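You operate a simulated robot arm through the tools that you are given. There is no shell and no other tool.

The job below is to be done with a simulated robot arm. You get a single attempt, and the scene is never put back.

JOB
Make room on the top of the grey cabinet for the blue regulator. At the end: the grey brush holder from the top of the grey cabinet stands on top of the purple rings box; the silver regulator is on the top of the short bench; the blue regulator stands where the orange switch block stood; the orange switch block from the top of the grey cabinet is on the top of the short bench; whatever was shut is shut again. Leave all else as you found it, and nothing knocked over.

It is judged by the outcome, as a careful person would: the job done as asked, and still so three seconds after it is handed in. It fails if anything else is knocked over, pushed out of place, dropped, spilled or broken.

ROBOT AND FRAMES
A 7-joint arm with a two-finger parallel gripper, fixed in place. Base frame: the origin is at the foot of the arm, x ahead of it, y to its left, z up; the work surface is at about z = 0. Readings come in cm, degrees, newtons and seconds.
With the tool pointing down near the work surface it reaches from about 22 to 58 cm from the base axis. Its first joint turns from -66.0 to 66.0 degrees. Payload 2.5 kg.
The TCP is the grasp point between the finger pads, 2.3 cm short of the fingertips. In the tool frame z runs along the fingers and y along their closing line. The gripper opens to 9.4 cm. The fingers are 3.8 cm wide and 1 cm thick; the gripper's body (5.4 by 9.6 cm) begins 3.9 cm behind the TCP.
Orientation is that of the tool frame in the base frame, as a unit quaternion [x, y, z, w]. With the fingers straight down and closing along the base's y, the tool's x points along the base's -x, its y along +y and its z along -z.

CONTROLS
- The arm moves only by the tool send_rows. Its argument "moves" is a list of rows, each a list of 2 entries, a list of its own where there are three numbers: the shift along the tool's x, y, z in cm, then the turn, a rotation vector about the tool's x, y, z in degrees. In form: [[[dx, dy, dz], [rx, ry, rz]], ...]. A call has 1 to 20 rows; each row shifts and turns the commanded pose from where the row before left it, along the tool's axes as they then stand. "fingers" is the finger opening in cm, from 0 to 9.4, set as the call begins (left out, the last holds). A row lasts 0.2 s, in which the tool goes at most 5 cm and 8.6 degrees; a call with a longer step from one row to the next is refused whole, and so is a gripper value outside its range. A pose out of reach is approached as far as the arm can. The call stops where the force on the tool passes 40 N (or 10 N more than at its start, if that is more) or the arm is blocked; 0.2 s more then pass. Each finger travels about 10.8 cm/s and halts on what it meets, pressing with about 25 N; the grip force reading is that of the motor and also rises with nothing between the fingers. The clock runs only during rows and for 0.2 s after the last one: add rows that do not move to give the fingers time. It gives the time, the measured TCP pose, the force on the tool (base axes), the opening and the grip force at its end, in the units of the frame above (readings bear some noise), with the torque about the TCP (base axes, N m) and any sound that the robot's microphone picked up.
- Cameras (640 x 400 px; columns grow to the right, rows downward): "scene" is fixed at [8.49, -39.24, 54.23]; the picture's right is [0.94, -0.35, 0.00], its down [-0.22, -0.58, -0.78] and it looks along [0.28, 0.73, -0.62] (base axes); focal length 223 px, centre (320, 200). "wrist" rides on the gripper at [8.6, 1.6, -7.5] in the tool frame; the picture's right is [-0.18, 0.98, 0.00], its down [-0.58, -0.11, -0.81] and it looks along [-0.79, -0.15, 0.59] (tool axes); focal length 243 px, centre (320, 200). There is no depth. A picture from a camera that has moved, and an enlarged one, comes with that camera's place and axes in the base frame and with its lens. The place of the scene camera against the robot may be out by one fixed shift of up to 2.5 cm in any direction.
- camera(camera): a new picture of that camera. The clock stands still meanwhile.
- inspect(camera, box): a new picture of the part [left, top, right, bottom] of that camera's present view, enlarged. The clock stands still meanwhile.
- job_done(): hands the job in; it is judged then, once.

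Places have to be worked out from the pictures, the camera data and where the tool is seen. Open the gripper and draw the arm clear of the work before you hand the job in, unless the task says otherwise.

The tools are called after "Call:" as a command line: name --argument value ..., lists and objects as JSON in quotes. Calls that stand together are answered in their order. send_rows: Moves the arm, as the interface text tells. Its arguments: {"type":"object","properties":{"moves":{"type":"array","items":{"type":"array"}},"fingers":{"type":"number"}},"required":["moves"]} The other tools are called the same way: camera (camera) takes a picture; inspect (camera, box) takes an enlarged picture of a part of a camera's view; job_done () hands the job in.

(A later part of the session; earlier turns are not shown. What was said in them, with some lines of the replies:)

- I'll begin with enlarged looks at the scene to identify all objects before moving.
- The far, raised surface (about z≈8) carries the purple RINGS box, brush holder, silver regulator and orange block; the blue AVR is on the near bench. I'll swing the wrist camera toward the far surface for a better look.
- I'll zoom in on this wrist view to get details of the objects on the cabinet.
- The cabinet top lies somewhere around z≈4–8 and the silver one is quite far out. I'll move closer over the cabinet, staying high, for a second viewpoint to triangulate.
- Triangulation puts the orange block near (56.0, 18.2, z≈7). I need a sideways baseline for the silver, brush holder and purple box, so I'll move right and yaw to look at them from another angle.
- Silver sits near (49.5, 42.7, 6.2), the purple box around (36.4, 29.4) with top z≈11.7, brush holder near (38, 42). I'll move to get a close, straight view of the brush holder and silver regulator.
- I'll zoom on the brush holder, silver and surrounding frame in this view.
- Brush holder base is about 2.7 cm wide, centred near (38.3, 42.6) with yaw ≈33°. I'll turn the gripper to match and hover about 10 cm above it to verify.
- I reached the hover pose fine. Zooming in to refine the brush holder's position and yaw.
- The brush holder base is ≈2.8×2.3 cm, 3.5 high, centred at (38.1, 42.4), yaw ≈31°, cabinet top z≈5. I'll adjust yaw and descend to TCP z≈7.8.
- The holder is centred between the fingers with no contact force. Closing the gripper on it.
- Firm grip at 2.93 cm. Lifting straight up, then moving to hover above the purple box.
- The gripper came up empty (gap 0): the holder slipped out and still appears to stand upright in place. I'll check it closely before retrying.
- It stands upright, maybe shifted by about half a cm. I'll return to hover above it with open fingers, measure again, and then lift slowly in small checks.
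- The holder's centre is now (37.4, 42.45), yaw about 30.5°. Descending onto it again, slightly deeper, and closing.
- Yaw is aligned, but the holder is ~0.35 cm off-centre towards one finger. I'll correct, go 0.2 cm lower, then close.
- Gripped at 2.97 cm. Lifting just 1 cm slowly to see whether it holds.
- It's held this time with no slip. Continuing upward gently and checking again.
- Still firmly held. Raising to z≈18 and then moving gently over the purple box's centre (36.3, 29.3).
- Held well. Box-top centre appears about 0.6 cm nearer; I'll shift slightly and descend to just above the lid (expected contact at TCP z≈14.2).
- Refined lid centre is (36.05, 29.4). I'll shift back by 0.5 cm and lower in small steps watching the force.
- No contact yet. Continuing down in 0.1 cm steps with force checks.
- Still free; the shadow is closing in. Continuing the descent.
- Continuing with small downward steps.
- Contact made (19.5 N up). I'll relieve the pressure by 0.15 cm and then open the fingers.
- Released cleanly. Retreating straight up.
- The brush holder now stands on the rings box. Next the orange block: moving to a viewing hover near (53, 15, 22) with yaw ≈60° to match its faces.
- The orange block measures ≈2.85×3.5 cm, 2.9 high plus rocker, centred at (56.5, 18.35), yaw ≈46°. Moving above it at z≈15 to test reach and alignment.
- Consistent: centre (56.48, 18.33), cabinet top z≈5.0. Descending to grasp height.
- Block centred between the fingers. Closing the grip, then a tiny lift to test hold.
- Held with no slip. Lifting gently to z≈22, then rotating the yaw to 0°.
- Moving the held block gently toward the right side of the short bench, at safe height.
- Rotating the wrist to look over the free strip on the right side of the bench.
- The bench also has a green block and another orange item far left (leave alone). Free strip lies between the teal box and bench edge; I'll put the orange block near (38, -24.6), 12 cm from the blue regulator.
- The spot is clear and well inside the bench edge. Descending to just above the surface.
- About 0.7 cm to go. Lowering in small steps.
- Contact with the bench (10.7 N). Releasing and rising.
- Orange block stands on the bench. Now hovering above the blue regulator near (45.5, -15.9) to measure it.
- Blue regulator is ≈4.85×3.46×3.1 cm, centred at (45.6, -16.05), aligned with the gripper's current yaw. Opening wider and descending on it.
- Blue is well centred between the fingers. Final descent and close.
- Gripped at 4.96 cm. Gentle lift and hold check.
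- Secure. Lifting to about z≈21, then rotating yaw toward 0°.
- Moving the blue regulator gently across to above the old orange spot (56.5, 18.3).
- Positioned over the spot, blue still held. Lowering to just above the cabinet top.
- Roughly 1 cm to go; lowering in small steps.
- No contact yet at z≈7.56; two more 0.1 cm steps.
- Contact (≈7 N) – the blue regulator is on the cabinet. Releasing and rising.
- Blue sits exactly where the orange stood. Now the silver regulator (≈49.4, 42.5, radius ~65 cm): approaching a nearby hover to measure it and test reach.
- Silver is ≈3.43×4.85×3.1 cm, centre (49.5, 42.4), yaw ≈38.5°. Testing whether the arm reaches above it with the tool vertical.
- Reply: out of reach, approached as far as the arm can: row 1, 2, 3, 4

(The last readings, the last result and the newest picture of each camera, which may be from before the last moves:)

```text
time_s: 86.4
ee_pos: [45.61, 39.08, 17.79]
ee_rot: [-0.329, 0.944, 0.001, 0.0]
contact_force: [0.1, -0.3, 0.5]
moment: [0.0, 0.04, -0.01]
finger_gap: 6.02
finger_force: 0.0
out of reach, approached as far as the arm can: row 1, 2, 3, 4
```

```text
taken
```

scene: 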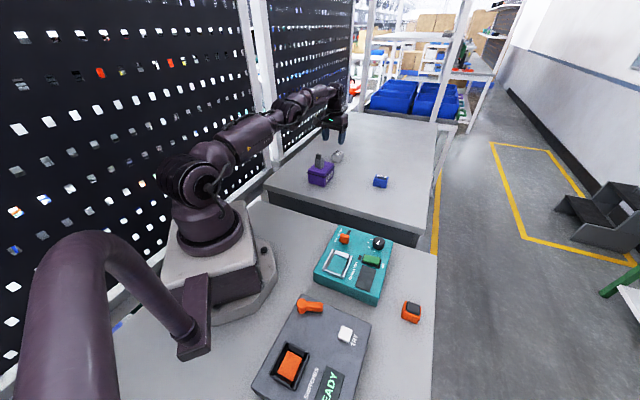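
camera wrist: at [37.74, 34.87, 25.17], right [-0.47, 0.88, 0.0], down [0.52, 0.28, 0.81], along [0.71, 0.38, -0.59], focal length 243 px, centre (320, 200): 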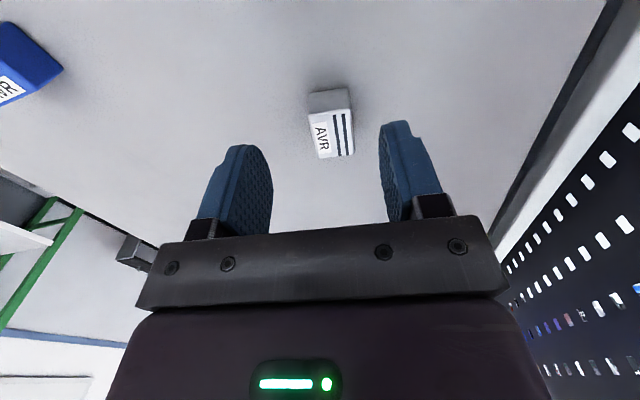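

With the tool vertical the arm tops out at about r≈60, so silver needs an outward tilt of ~20°. First I'll back off 3 cm inward to see how the commanded pose behaves after being clipped.

Call:
send_rows --moves '[[[1.5, 0, -1], [0, 0, 0]], [[1.5, 0, -1], [0, 0, 0]], [[0, 0, 0], [0, 0, 0]]]'

```text
time_s: 87.2
ee_pos: [43.24, 37.22, 19.85]
ee_rot: [-0.33, 0.944, 0.0, -0.001]
contact_force: [0.5, 0.5, 0.2]
moment: [-0.01, 0.0, -0.02]
finger_gap: 6.02
finger_force: 0.0
```

The command clips to the reached pose, good. Now tilting the tool 20° outward at safe height and testing how far out it reaches.

Call:
send_rows --moves '[[[0, 0, 0], [0, -6.67, 0]], [[0, 0, 0], [0, -6.67, 0]], [[0, 0, 0], [0, -6.66, 0]], [[-1.94, 0, 2.48], [0, 0, 0]], [[-1.94, 0, 2.48], [0, 0, 0]], [[-1.93, 0, 2.48], [0, 0, 0]], [[0, 0, 0], [0, 0, 0]]]'

Call:
camera --camera "wrist"

Call:
inspect --camera "scene" --box '[250, 60, 430, 200]'

```text
time_s: 88.8
ee_pos: [49.37, 42.16, 14.9]
ee_rot: [-0.325, 0.93, 0.058, 0.164]
contact_force: [0.3, -0.3, -0.2]
moment: [0.01, 0.02, 0.0]
finger_gap: 6.01
finger_force: 0.1
```

```text
taken
camera wrist: at [39.91, 36.71, 18.9], right [-0.48, 0.88, 0.06], down [0.28, 0.08, 0.96], along [0.83, 0.47, -0.29], focal length 243 px, centre (320, 200)
```

wrist: 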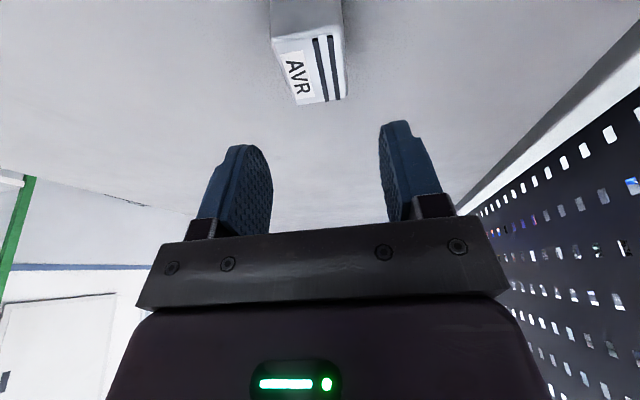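

```text
2.86 times, centred on (340, 130) of scene
camera zoom: at [8.49, -39.24, 54.23], right [0.94, -0.35, 0.0], down [-0.22, -0.58, -0.78], along [0.28, 0.73, -0.62], focal length 638 px, centre (263, 400)
```

zoom: 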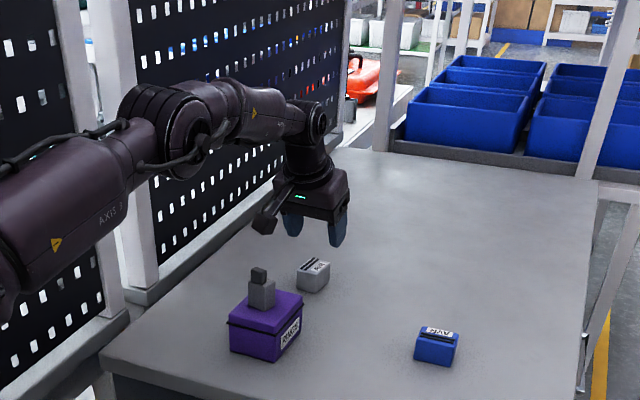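

With 20° tilt the arm reaches (49.3, 42.1) fine, r≈65. Now descending straight down toward the silver regulator, first to z≈10 to check.

Call:
send_rows --moves '[[[0.58, 0.04, 1.51], [0, 0, 0]], [[0.58, 0.04, 1.51], [0, 0, 0]], [[0.57, 0.03, 1.52], [0, 0, 0]], [[0, 0, 0], [0, 0, 0]]]'

Call:
camera --camera "wrist"

Call:
inspect --camera "scene" --box '[280, 90, 390, 200]'

```text
time_s: 89.8
ee_pos: [49.33, 42.23, 10.18]
ee_rot: [-0.324, 0.93, 0.057, 0.164]
contact_force: [-0.5, -0.5, -0.2]
moment: [0.0, 0.0, 0.01]
finger_gap: 5.99
finger_force: 0.1
```

```text
taken
camera wrist: at [39.9, 36.73, 14.11], right [-0.48, 0.88, 0.06], down [0.28, 0.08, 0.96], along [0.83, 0.47, -0.28], focal length 243 px, centre (320, 200)
```

wrist: 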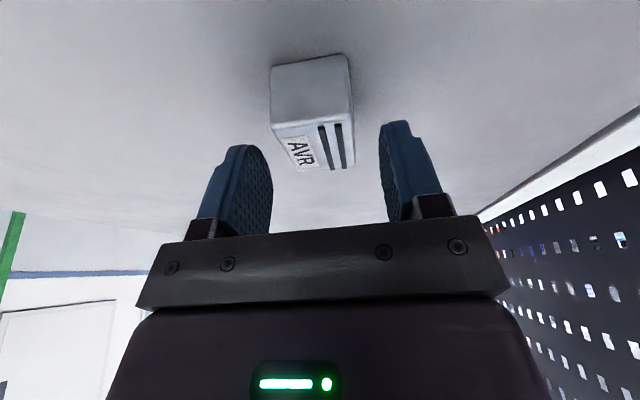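

```text
3.64 times, centred on (335, 145) of scene
camera zoom: at [8.49, -39.24, 54.23], right [0.94, -0.35, 0.0], down [-0.22, -0.58, -0.78], along [0.28, 0.73, -0.62], focal length 811 px, centre (266, 400)
```

zoom: 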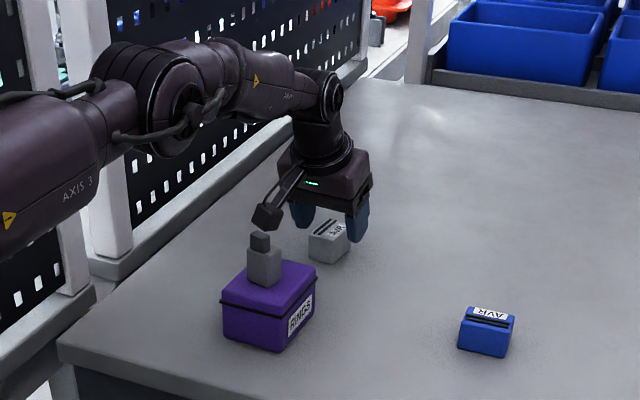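

The camera housing will pass near the purple lid corner, so I'll keep TCP at z≈8.2 (about 0.7 cm housing clearance). Small descent in two steps.

Call:
send_rows --moves '[[[0.26, 0.06, 0.89], [0, 0, 0]], [[0.26, 0.06, 0.89], [0, 0, 0]], [[0, 0, 0], [0, 0, 0]]]'

Call:
camera --camera "wrist"

Call:
inspect --camera "scene" --box '[295, 110, 375, 190]'

```text
time_s: 90.6
ee_pos: [49.27, 42.52, 8.19]
ee_rot: [-0.324, 0.93, 0.057, 0.164]
contact_force: [-0.2, -0.1, -0.3]
moment: [-0.01, -0.04, 0.03]
finger_gap: 6.01
finger_force: 0.0
```

```text
taken
camera wrist: at [39.83, 36.98, 12.19], right [-0.48, 0.88, 0.06], down [0.28, 0.08, 0.96], along [0.83, 0.47, -0.28], focal length 243 px, centre (320, 200)
```

wrist: 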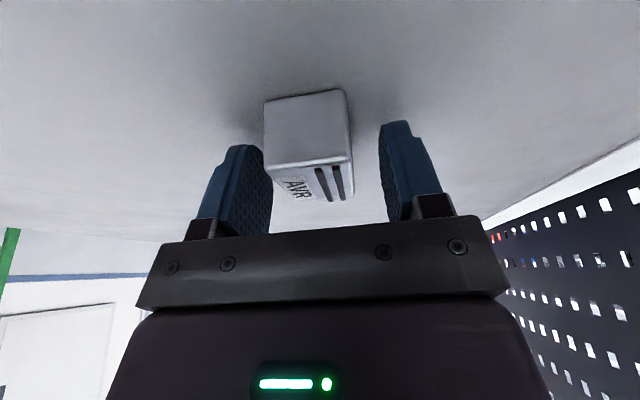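

```text
5.00 times, centred on (335, 150) of scene
camera zoom: at [8.49, -39.24, 54.23], right [0.94, -0.35, 0.0], down [-0.22, -0.58, -0.78], along [0.28, 0.73, -0.62], focal length 1116 px, centre (245, 450)
```

zoom: 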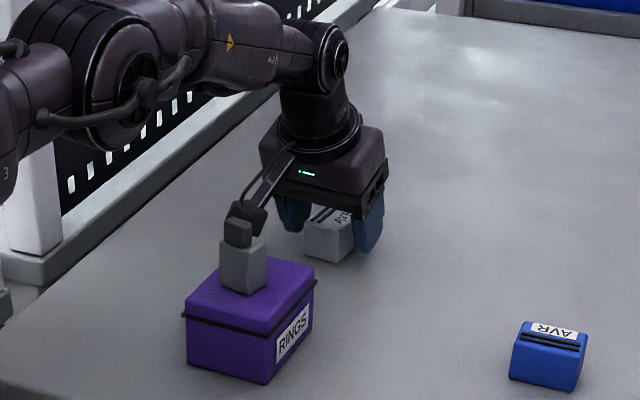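

Aligned and free of contact. Closing on the silver regulator.

Call:
send_rows --moves '[[[0, 0, 0], [0, 0, 0]], [[0, 0, 0], [0, 0, 0]], [[0, 0, 0], [0, 0, 0]], [[0, 0, 0], [0, 0, 0]]]' --fingers 0

Call:
camera --camera "wrist"

```text
time_s: 91.6
ee_pos: [49.26, 42.53, 8.28]
ee_rot: [-0.325, 0.93, 0.058, 0.165]
contact_force: [0.2, 0.6, 0.5]
moment: [0.03, -0.02, 0.02]
finger_gap: 3.55
finger_force: 25.2
```

```text
taken
camera wrist: at [39.84, 36.97, 12.2], right [-0.48, 0.88, 0.06], down [0.28, 0.08, 0.96], along [0.83, 0.47, -0.28], focal length 243 px, centre (320, 200)
```

wrist: 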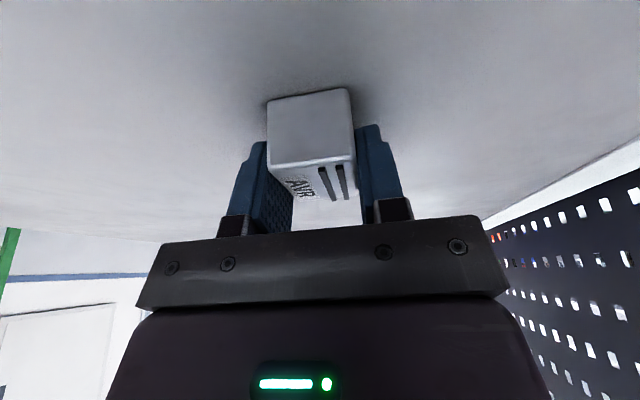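

Gripped at 3.55 cm. Lifting 1 cm vertically to test.

Call:
send_rows --moves '[[[-0.07, 0, -0.19], [0, 0, 0]], [[-0.1, 0, -0.28], [0, 0, 0]], [[-0.17, 0, -0.47], [0, 0, 0]], [[0, 0, 0], [0, 0, 0]]]'

Call:
camera --camera "wrist"

```text
time_s: 92.6
ee_pos: [49.48, 42.52, 9.21]
ee_rot: [-0.325, 0.93, 0.058, 0.164]
contact_force: [-0.2, 0.0, -0.4]
moment: [-0.01, 0.01, -0.01]
finger_gap: 3.56
finger_force: 25.1
```

```text
taken
camera wrist: at [39.95, 37.03, 13.24], right [-0.48, 0.88, 0.06], down [0.28, 0.08, 0.96], along [0.83, 0.47, -0.29], focal length 243 px, centre (320, 200)
```

wrist: 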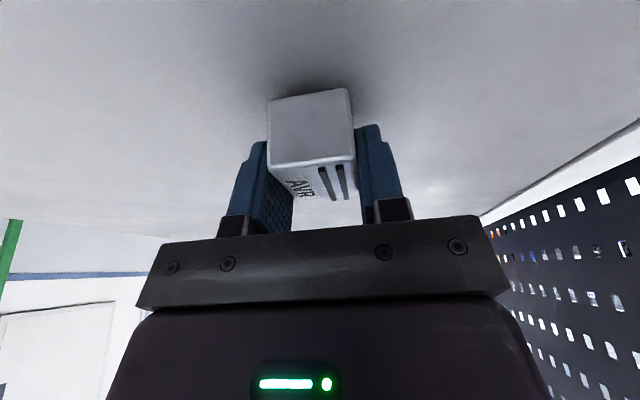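

Holding well. Continuing the vertical lift to z≈21.

Call:
send_rows --moves '[[[-0.27, 0, -0.75], [0, 0, 0]], [[-0.41, 0, -1.13], [0, 0, 0]], [[-0.41, 0, -1.13], [0, 0, 0]], [[-0.41, 0, -1.13], [0, 0, 0]], [[-0.41, 0, -1.13], [0, 0, 0]], [[-0.41, 0, -1.13], [0, 0, 0]], [[-0.41, 0, -1.13], [0, 0, 0]], [[-0.41, 0, -1.13], [0, 0, 0]], [[-0.41, 0, -1.13], [0, 0, 0]], [[-0.41, 0, -1.13], [0, 0, 0]], [[0, 0, 0], [0, 0, 0]]]'

Call:
camera --camera "wrist"

Call:
camera --camera "scene"

```text
time_s: 95.0
ee_pos: [49.47, 42.5, 20.94]
ee_rot: [-0.324, 0.93, 0.058, 0.165]
contact_force: [-0.6, 0.5, -1.1]
moment: [0.0, 0.01, 0.04]
finger_gap: 3.54
finger_force: 24.6
```

```text
taken
camera wrist: at [40.08, 37.05, 24.87], right [-0.48, 0.88, 0.06], down [0.28, 0.08, 0.96], along [0.83, 0.47, -0.28], focal length 243 px, centre (320, 200)
```

wrist: 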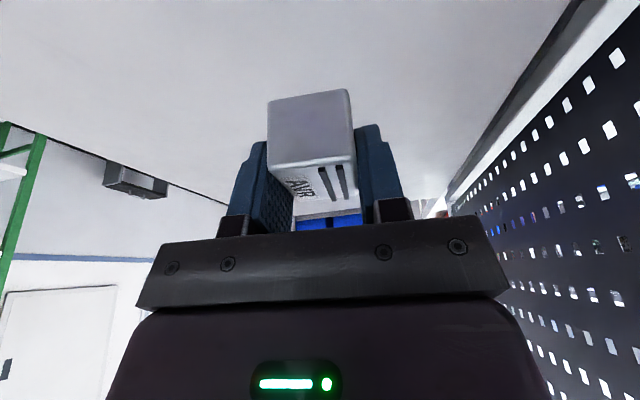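

```text
taken
```

scene: 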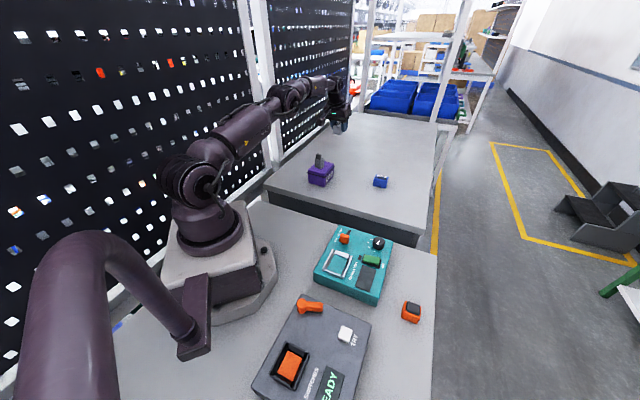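

Silver is secure. Keeping this exact orientation (so the object stays upright), I'll translate toward the bench's free strip in gentle steps.

Call:
send_rows --moves '[[[0.6, -0.73, -0.22], [0, 0, 0]], [[1.22, -1.475, -0.447], [0, 0, 0]], [[1.22, -1.475, -0.447], [0, 0, 0]], [[1.22, -1.475, -0.447], [0, 0, 0]], [[1.22, -1.475, -0.447], [0, 0, 0]], [[1.22, -1.475, -0.447], [0, 0, 0]], [[1.22, -1.475, -0.447], [0, 0, 0]], [[1.22, -1.475, -0.447], [0, 0, 0]], [[1.22, -1.475, -0.447], [0, 0, 0]], [[1.22, -1.475, -0.447], [0, 0, 0]], [[1.22, -1.475, -0.447], [0, 0, 0]], [[1.22, -1.475, -0.447], [0, 0, 0]], [[1.22, -1.475, -0.447], [0, 0, 0]], [[1.22, -1.475, -0.447], [0, 0, 0]], [[1.22, -1.475, -0.447], [0, 0, 0]], [[1.22, -1.475, -0.447], [0, 0, 0]], [[0, 0, 0], [0, 0, 0]]]'

Call:
camera --camera "wrist"

Call:
camera --camera "scene"

```text
time_s: 98.6
ee_pos: [47.79, 11.86, 21.18]
ee_rot: [-0.324, 0.93, 0.057, 0.165]
contact_force: [0.3, -0.4, -1.0]
moment: [0.0, 0.02, 0.0]
finger_gap: 3.55
finger_force: 24.4
```

```text
taken
camera wrist: at [38.3, 6.33, 25.1], right [-0.48, 0.88, 0.06], down [0.28, 0.08, 0.96], along [0.83, 0.47, -0.28], focal length 243 px, centre (320, 200)
```

wrist: 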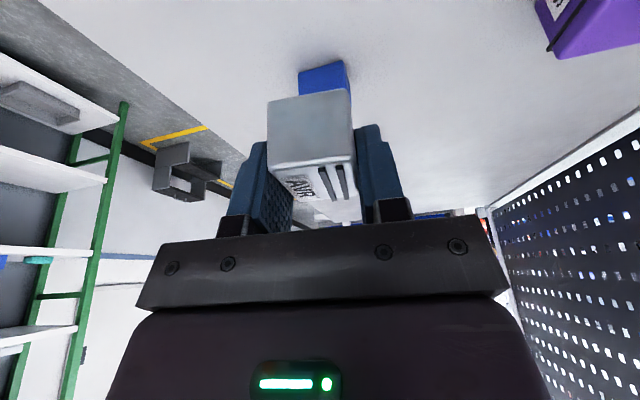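

```text
taken
```

scene: 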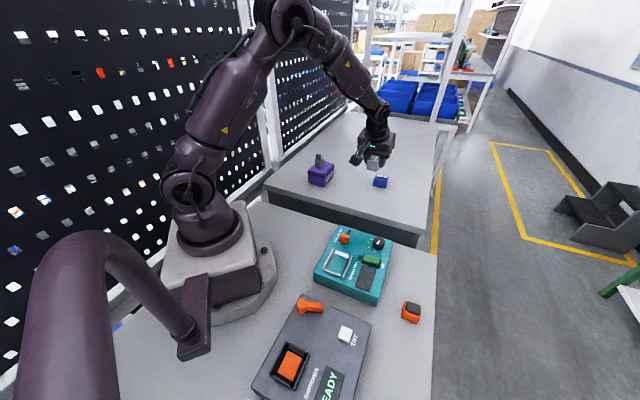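

Still held and upright. Continuing the second half of the traverse to above (46.4, -16.5).

Call:
send_rows --moves '[[[1.169, -1.421, -0.428], [0, 0, 0]], [[1.169, -1.421, -0.428], [0, 0, 0]], [[1.169, -1.421, -0.428], [0, 0, 0]], [[1.169, -1.421, -0.428], [0, 0, 0]], [[1.169, -1.421, -0.428], [0, 0, 0]], [[1.169, -1.421, -0.428], [0, 0, 0]], [[1.169, -1.421, -0.428], [0, 0, 0]], [[1.169, -1.421, -0.428], [0, 0, 0]], [[1.169, -1.421, -0.428], [0, 0, 0]], [[1.169, -1.421, -0.428], [0, 0, 0]], [[1.169, -1.421, -0.428], [0, 0, 0]], [[1.169, -1.421, -0.428], [0, 0, 0]], [[1.169, -1.421, -0.428], [0, 0, 0]], [[1.169, -1.421, -0.428], [0, 0, 0]], [[1.169, -1.421, -0.428], [0, 0, 0]], [[0, 0, 0], [0, 0, 0]]]'

Call:
camera --camera "wrist"

Call:
camera --camera "scene"

```text
time_s: 102.0
ee_pos: [46.45, -16.52, 21.12]
ee_rot: [-0.325, 0.93, 0.057, 0.164]
contact_force: [-0.5, -0.1, -1.0]
moment: [0.02, -0.01, 0.01]
finger_gap: 3.55
finger_force: 24.7
```

```text
taken
camera wrist: at [37.01, -21.9, 25.11], right [-0.48, 0.88, 0.06], down [0.28, 0.08, 0.96], along [0.83, 0.47, -0.28], focal length 243 px, centre (320, 200)
```

wrist: 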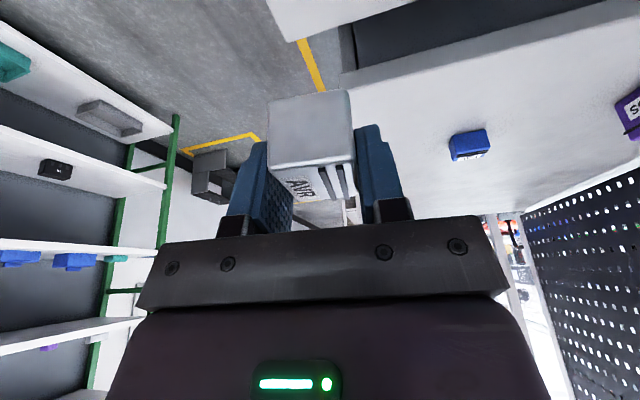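

```text
taken
```

scene: 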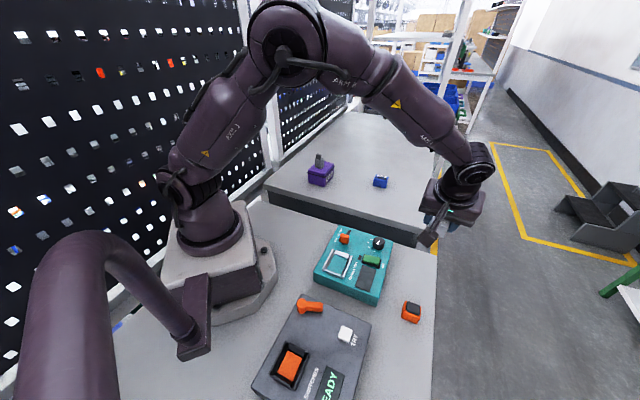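

Above the target, still upright. Descending vertically to z≈6.

Call:
send_rows --moves '[[[0.343, 0, 0.941], [0, 0, 0]], [[0.514, 0, 1.41], [0, 0, 0]], [[0.514, 0, 1.41], [0, 0, 0]], [[0.514, 0, 1.41], [0, 0, 0]], [[0.514, 0, 1.41], [0, 0, 0]], [[0.514, 0, 1.41], [0, 0, 0]], [[0.514, 0, 1.41], [0, 0, 0]], [[0.514, 0, 1.41], [0, 0, 0]], [[0.514, 0, 1.41], [0, 0, 0]], [[0.514, 0, 1.41], [0, 0, 0]], [[0.343, 0, 0.941], [0, 0, 0]], [[0, 0, 0], [0, 0, 0]]]'

Call:
camera --camera "wrist"

Call:
inspect --camera "scene" --box '[360, 170, 500, 330]'

```text
time_s: 104.6
ee_pos: [46.44, -16.26, 5.7]
ee_rot: [-0.325, 0.93, 0.057, 0.164]
contact_force: [0.2, 0.5, -1.4]
moment: [0.03, -0.01, 0.02]
finger_gap: 3.57
finger_force: 24.9
```

```text
taken
camera wrist: at [37.07, -21.83, 9.6], right [-0.48, 0.88, 0.06], down [0.28, 0.08, 0.96], along [0.83, 0.47, -0.28], focal length 243 px, centre (320, 200)
```

wrist: 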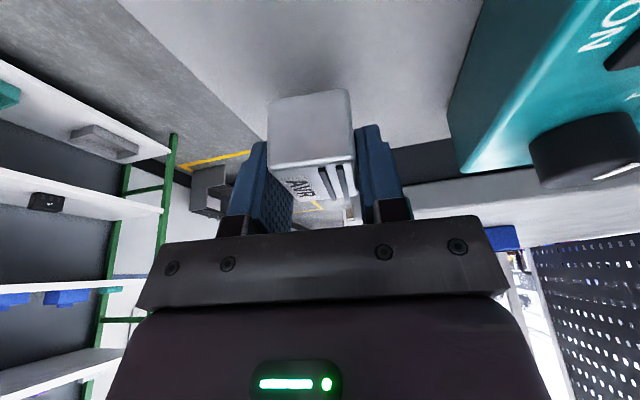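

```text
2.50 times, centred on (430, 250) of scene
camera zoom: at [8.49, -39.24, 54.23], right [0.94, -0.35, 0.0], down [-0.22, -0.58, -0.78], along [0.28, 0.73, -0.62], focal length 558 px, centre (45, 75)
```

zoom: 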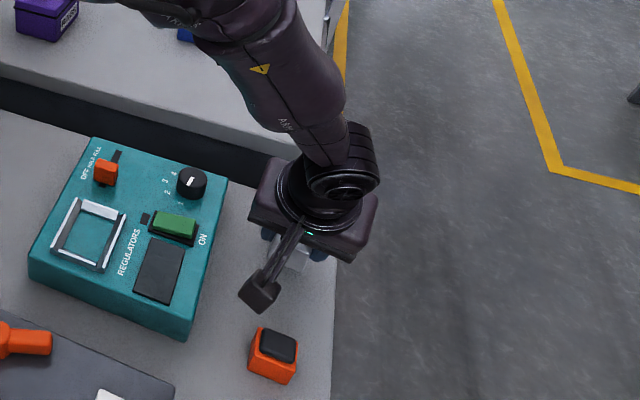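

Clearances look fine (teal box ≥1 cm to the side and lower). Lowering the last part in small steps.

Call:
send_rows --moves '[[[0.274, 0, 0.753], [0, 0, 0]], [[0.206, 0, 0.565], [0, 0, 0]], [[0.103, 0, 0.282], [0, 0, 0]], [[0.069, 0, 0.188], [0, 0, 0]], [[0, 0, 0], [0, 0, 0]]]'

Call:
inspect --camera "wrist" --box '[200, 40, 440, 240]'

```text
time_s: 105.8
ee_pos: [46.51, -16.23, 3.77]
ee_rot: [-0.324, 0.93, 0.057, 0.164]
contact_force: [0.0, -0.6, -0.6]
moment: [0.02, 0.02, -0.03]
finger_gap: 3.56
finger_force: 25.2
```

```text
2.00 times, centred on (320, 140) of wrist
camera zoom: at [37.03, -21.77, 7.69], right [-0.48, 0.88, 0.06], down [0.28, 0.08, 0.96], along [0.83, 0.47, -0.28], focal length 485 px, centre (320, 320)
```

zoom: 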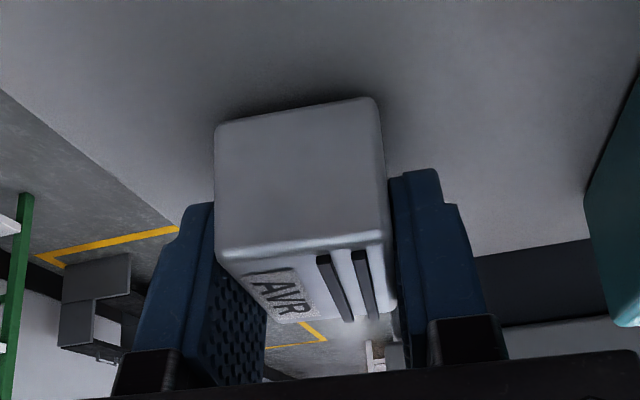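

Near contact now; stepping down 0.1 cm at a time.

Call:
send_rows --moves '[[[0.034, 0, 0.094], [0, 0, 0]], [[0.034, 0, 0.094], [0, 0, 0]], [[0.034, 0, 0.094], [0, 0, 0]], [[0, 0, 0], [0, 0, 0]]]'

Call:
send_rows --moves '[[[0.034, 0, 0.094], [0, 0, 0]], [[0, 0, 0], [0, 0, 0]]]'

```text
time_s: 106.8
ee_pos: [46.53, -16.31, 3.41]
ee_rot: [-0.325, 0.93, 0.057, 0.164]
contact_force: [1.1, -0.1, -0.6]
moment: [-0.01, -0.02, -0.01]
finger_gap: 3.55
finger_force: 24.8
```

```text
time_s: 107.4
ee_pos: [46.55, -16.41, 3.45]
ee_rot: [-0.324, 0.93, 0.058, 0.164]
contact_force: [-0.1, 0.6, -1.8]
moment: [0.04, -0.03, 0.02]
finger_gap: 3.55
finger_force: 24.9
```

Still no contact at z≈3.4; continuing in 0.1 cm steps.

Call:
send_rows --moves '[[[0.034, 0, 0.094], [0, 0, 0]], [[0, 0, 0], [0, 0, 0]]]'

Call:
send_rows --moves '[[[0.034, 0, 0.094], [0, 0, 0]], [[0, 0, 0], [0, 0, 0]]]'

Call:
inspect --camera "wrist" --box '[200, 40, 440, 240]'

```text
time_s: 108.0
ee_pos: [46.63, -16.34, 3.35]
ee_rot: [-0.325, 0.93, 0.058, 0.164]
contact_force: [-2.9, 0.6, 6.6]
moment: [0.14, 0.02, 0.05]
finger_gap: 3.57
finger_force: 24.8
```

```text
time_s: 108.6
ee_pos: [46.57, -16.41, 3.26]
ee_rot: [-0.324, 0.93, 0.056, 0.166]
contact_force: [-5.6, 0.9, 21.3]
moment: [0.09, 0.07, 0.01]
finger_gap: 3.57
finger_force: 24.7
```

```text
2.00 times, centred on (320, 140) of wrist
camera zoom: at [37.2, -21.85, 7.11], right [-0.48, 0.88, 0.06], down [0.28, 0.08, 0.96], along [0.83, 0.47, -0.28], focal length 485 px, centre (320, 320)
```

zoom: 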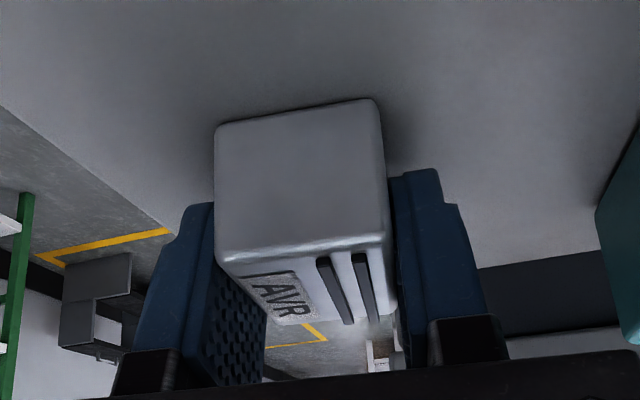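

Contact (21 N). Relieving 0.1 cm and then opening the fingers to 5.2 cm.

Call:
send_rows --moves '[[[-0.034, 0, -0.094], [0, 0, 0]], [[0, 0, 0], [0, 0, 0]]]'

Call:
send_rows --moves '[[[0, 0, 0], [0, 0, 0]], [[0, 0, 0], [0, 0, 0]], [[0, 0, 0], [0, 0, 0]]]' --fingers 5.2

Call:
camera --camera "wrist"

```text
time_s: 109.2
ee_pos: [46.62, -16.33, 3.34]
ee_rot: [-0.324, 0.93, 0.055, 0.165]
contact_force: [4.0, -0.6, 11.3]
moment: [0.08, -0.26, -0.04]
finger_gap: 3.55
finger_force: 24.7
```

```text
time_s: 110.0
ee_pos: [46.41, -16.35, 3.22]
ee_rot: [-0.325, 0.93, 0.058, 0.164]
contact_force: [0.5, -0.9, 0.9]
moment: [0.01, -0.01, 0.0]
finger_gap: 5.2
finger_force: 0.0
```

```text
taken
camera wrist: at [37.03, -21.82, 7.07], right [-0.48, 0.88, 0.06], down [0.28, 0.08, 0.96], along [0.83, 0.47, -0.29], focal length 243 px, centre (320, 200)
```

wrist: 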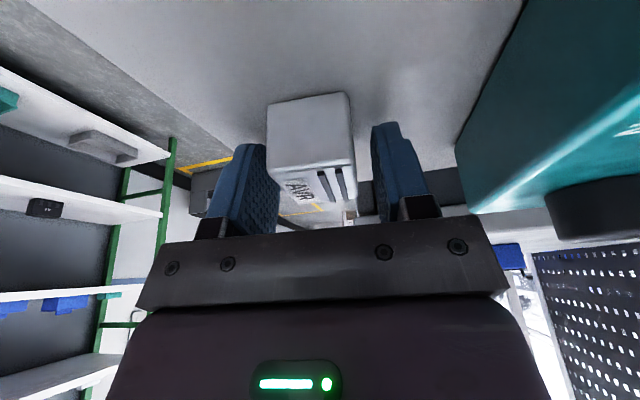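

Released, silver stays upright. Retreating vertically.

Call:
send_rows --moves '[[[-0.24, 0, -0.66], [0, 0, 0]], [[-0.45, 0, -1.22], [0, 0, 0]], [[-0.69, 0, -1.88], [0, 0, 0]], [[-1.03, 0, -2.82], [0, 0, 0]], [[-1.37, 0, -3.76], [0, 0, 0]], [[-1.37, 0, -3.76], [0, 0, 0]], [[-1.37, 0, -3.76], [0, 0, 0]], [[0, 0, 0], [0, 0, 0]]]'

Call:
camera --camera "wrist"

Call:
camera --camera "scene"

```text
time_s: 111.8
ee_pos: [46.52, -16.47, 22.36]
ee_rot: [-0.325, 0.93, 0.058, 0.164]
contact_force: [-0.2, -0.5, 0.1]
moment: [0.01, -0.04, 0.02]
finger_gap: 5.21
finger_force: 0.0
```

```text
taken
camera wrist: at [37.03, -21.93, 26.31], right [-0.48, 0.88, 0.06], down [0.28, 0.08, 0.96], along [0.83, 0.47, -0.28], focal length 243 px, centre (320, 200)
```

wrist: 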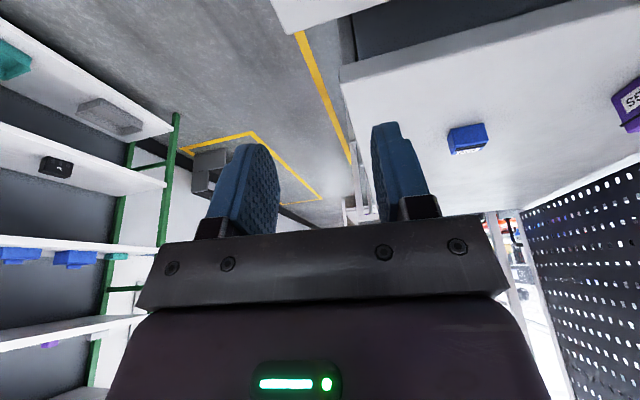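

```text
taken
```

scene: 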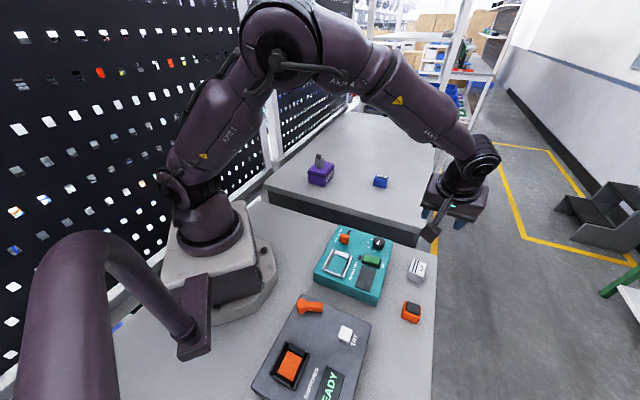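

All four objects are placed. Straightening the tool, opening the gripper and drawing the arm back to its high start pose for a final check.

Call:
send_rows --moves '[[[0, 0, 0], [0, 6.67, 0]], [[0, 0, 0], [0, 6.67, 0]], [[0, 0, 0], [0, 6.66, 0]], [[0, 0, -4], [0, 0, 7.7]], [[0, 0, -4], [0, 0, 7.7]], [[0, 0, -4], [0, 0, 7.7]], [[0, 0, -3], [0, 0, 7.7]], [[0, 0, 0], [0, 0, 7.7]], [[2.17, 1.88, 0], [0, 0, 0]], [[2.17, 1.88, 0], [0, 0, 0]], [[2.17, 1.88, 0], [0, 0, 0]], [[2.17, 1.88, 0], [0, 0, 0]], [[2.17, 1.88, 0], [0, 0, 0]], [[2.17, 1.88, 0], [0, 0, 0]], [[0, 0, 0], [0, 0, 0]]]' --fingers 9.4

Call:
camera --camera "scene"

Call:
inspect --camera "scene" --box '[270, 130, 430, 220]'

Call:
inspect --camera "scene" --box '[240, 210, 460, 400]'

Call:
camera --camera "wrist"

```text
time_s: 115.0
ee_pos: [33.41, -5.13, 36.94]
ee_rot: [0.0, 1.0, 0.0, 0.001]
contact_force: [-0.9, 0.3, 1.1]
moment: [-0.01, 0.02, 0.02]
finger_gap: 9.4
finger_force: 0.1
```

```text
taken
```

scene: 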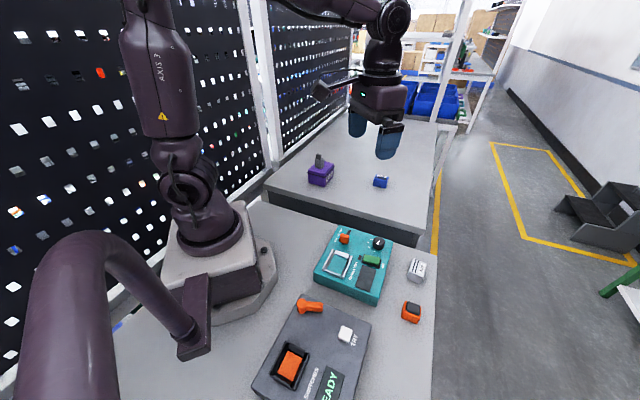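

```text
4.00 times, centred on (350, 175) of scene
camera zoom: at [8.49, -39.24, 54.23], right [0.94, -0.35, 0.0], down [-0.22, -0.58, -0.78], along [0.28, 0.73, -0.62], focal length 892 px, centre (200, 300)
```

zoom: 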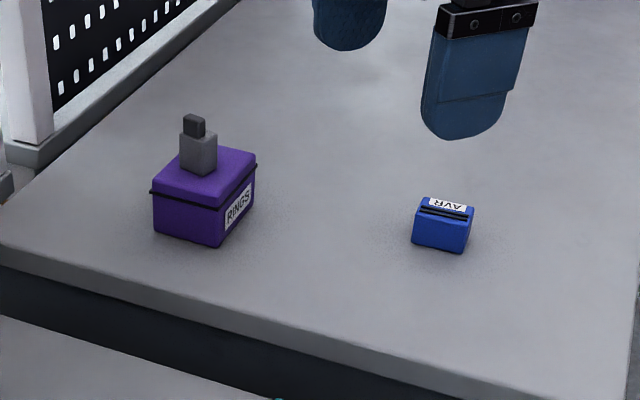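

```text
2.11 times, centred on (350, 305) of scene
camera zoom: at [8.49, -39.24, 54.23], right [0.94, -0.35, 0.0], down [-0.22, -0.58, -0.78], along [0.28, 0.73, -0.62], focal length 470 px, centre (257, -21)
```

zoom: 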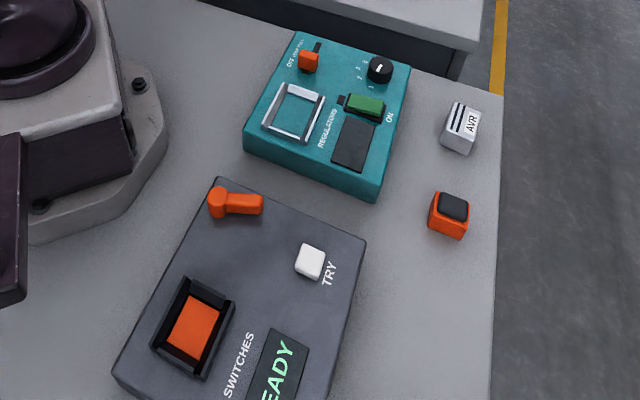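

```text
taken
camera wrist: at [24.75, -3.54, 44.36], right [0.18, 0.98, 0.0], down [0.58, -0.11, 0.81], along [0.79, -0.15, -0.59], focal length 243 px, centre (320, 200)
```

wrist: 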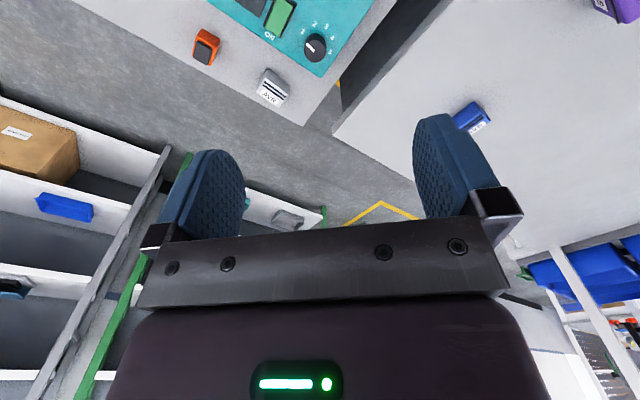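

The pictures show the brush holder upright on the closed rings box and the blue regulator at the old orange spot. Silver and orange stand on the short bench, and nothing else has moved. The arm is clear with the gripper open, so I am handing in.

Call:
job_done

```text
The job is handed in.
```

The job is done and handed in; the final pictures showed everything standing upright where you asked.

- **Grey brush holder:** it stands on top of the purple rings box, whose lid stayed shut throughout.
- **Blue regulator:** it stands where the orange switch block stood. In the scene picture it sits at the same point to within a pixel.
- **Orange switch block and silver regulator:** both stand on the top of the short bench, in the free strip between the teal box and the bench edge.

- **Slip on the first lift:** the brush holder slipped out of the gripper on my first lift. It stayed upright and shifted by about 0.7 cm. I picked it up again more slowly, and it held from there.
- **Which surface is the short bench:** I took it to be the surface the arm stands on, since no other bench was within reach.

I did not touch the control boxes or the other items on the bench. The gripper is open and the arm is back near its starting pose.
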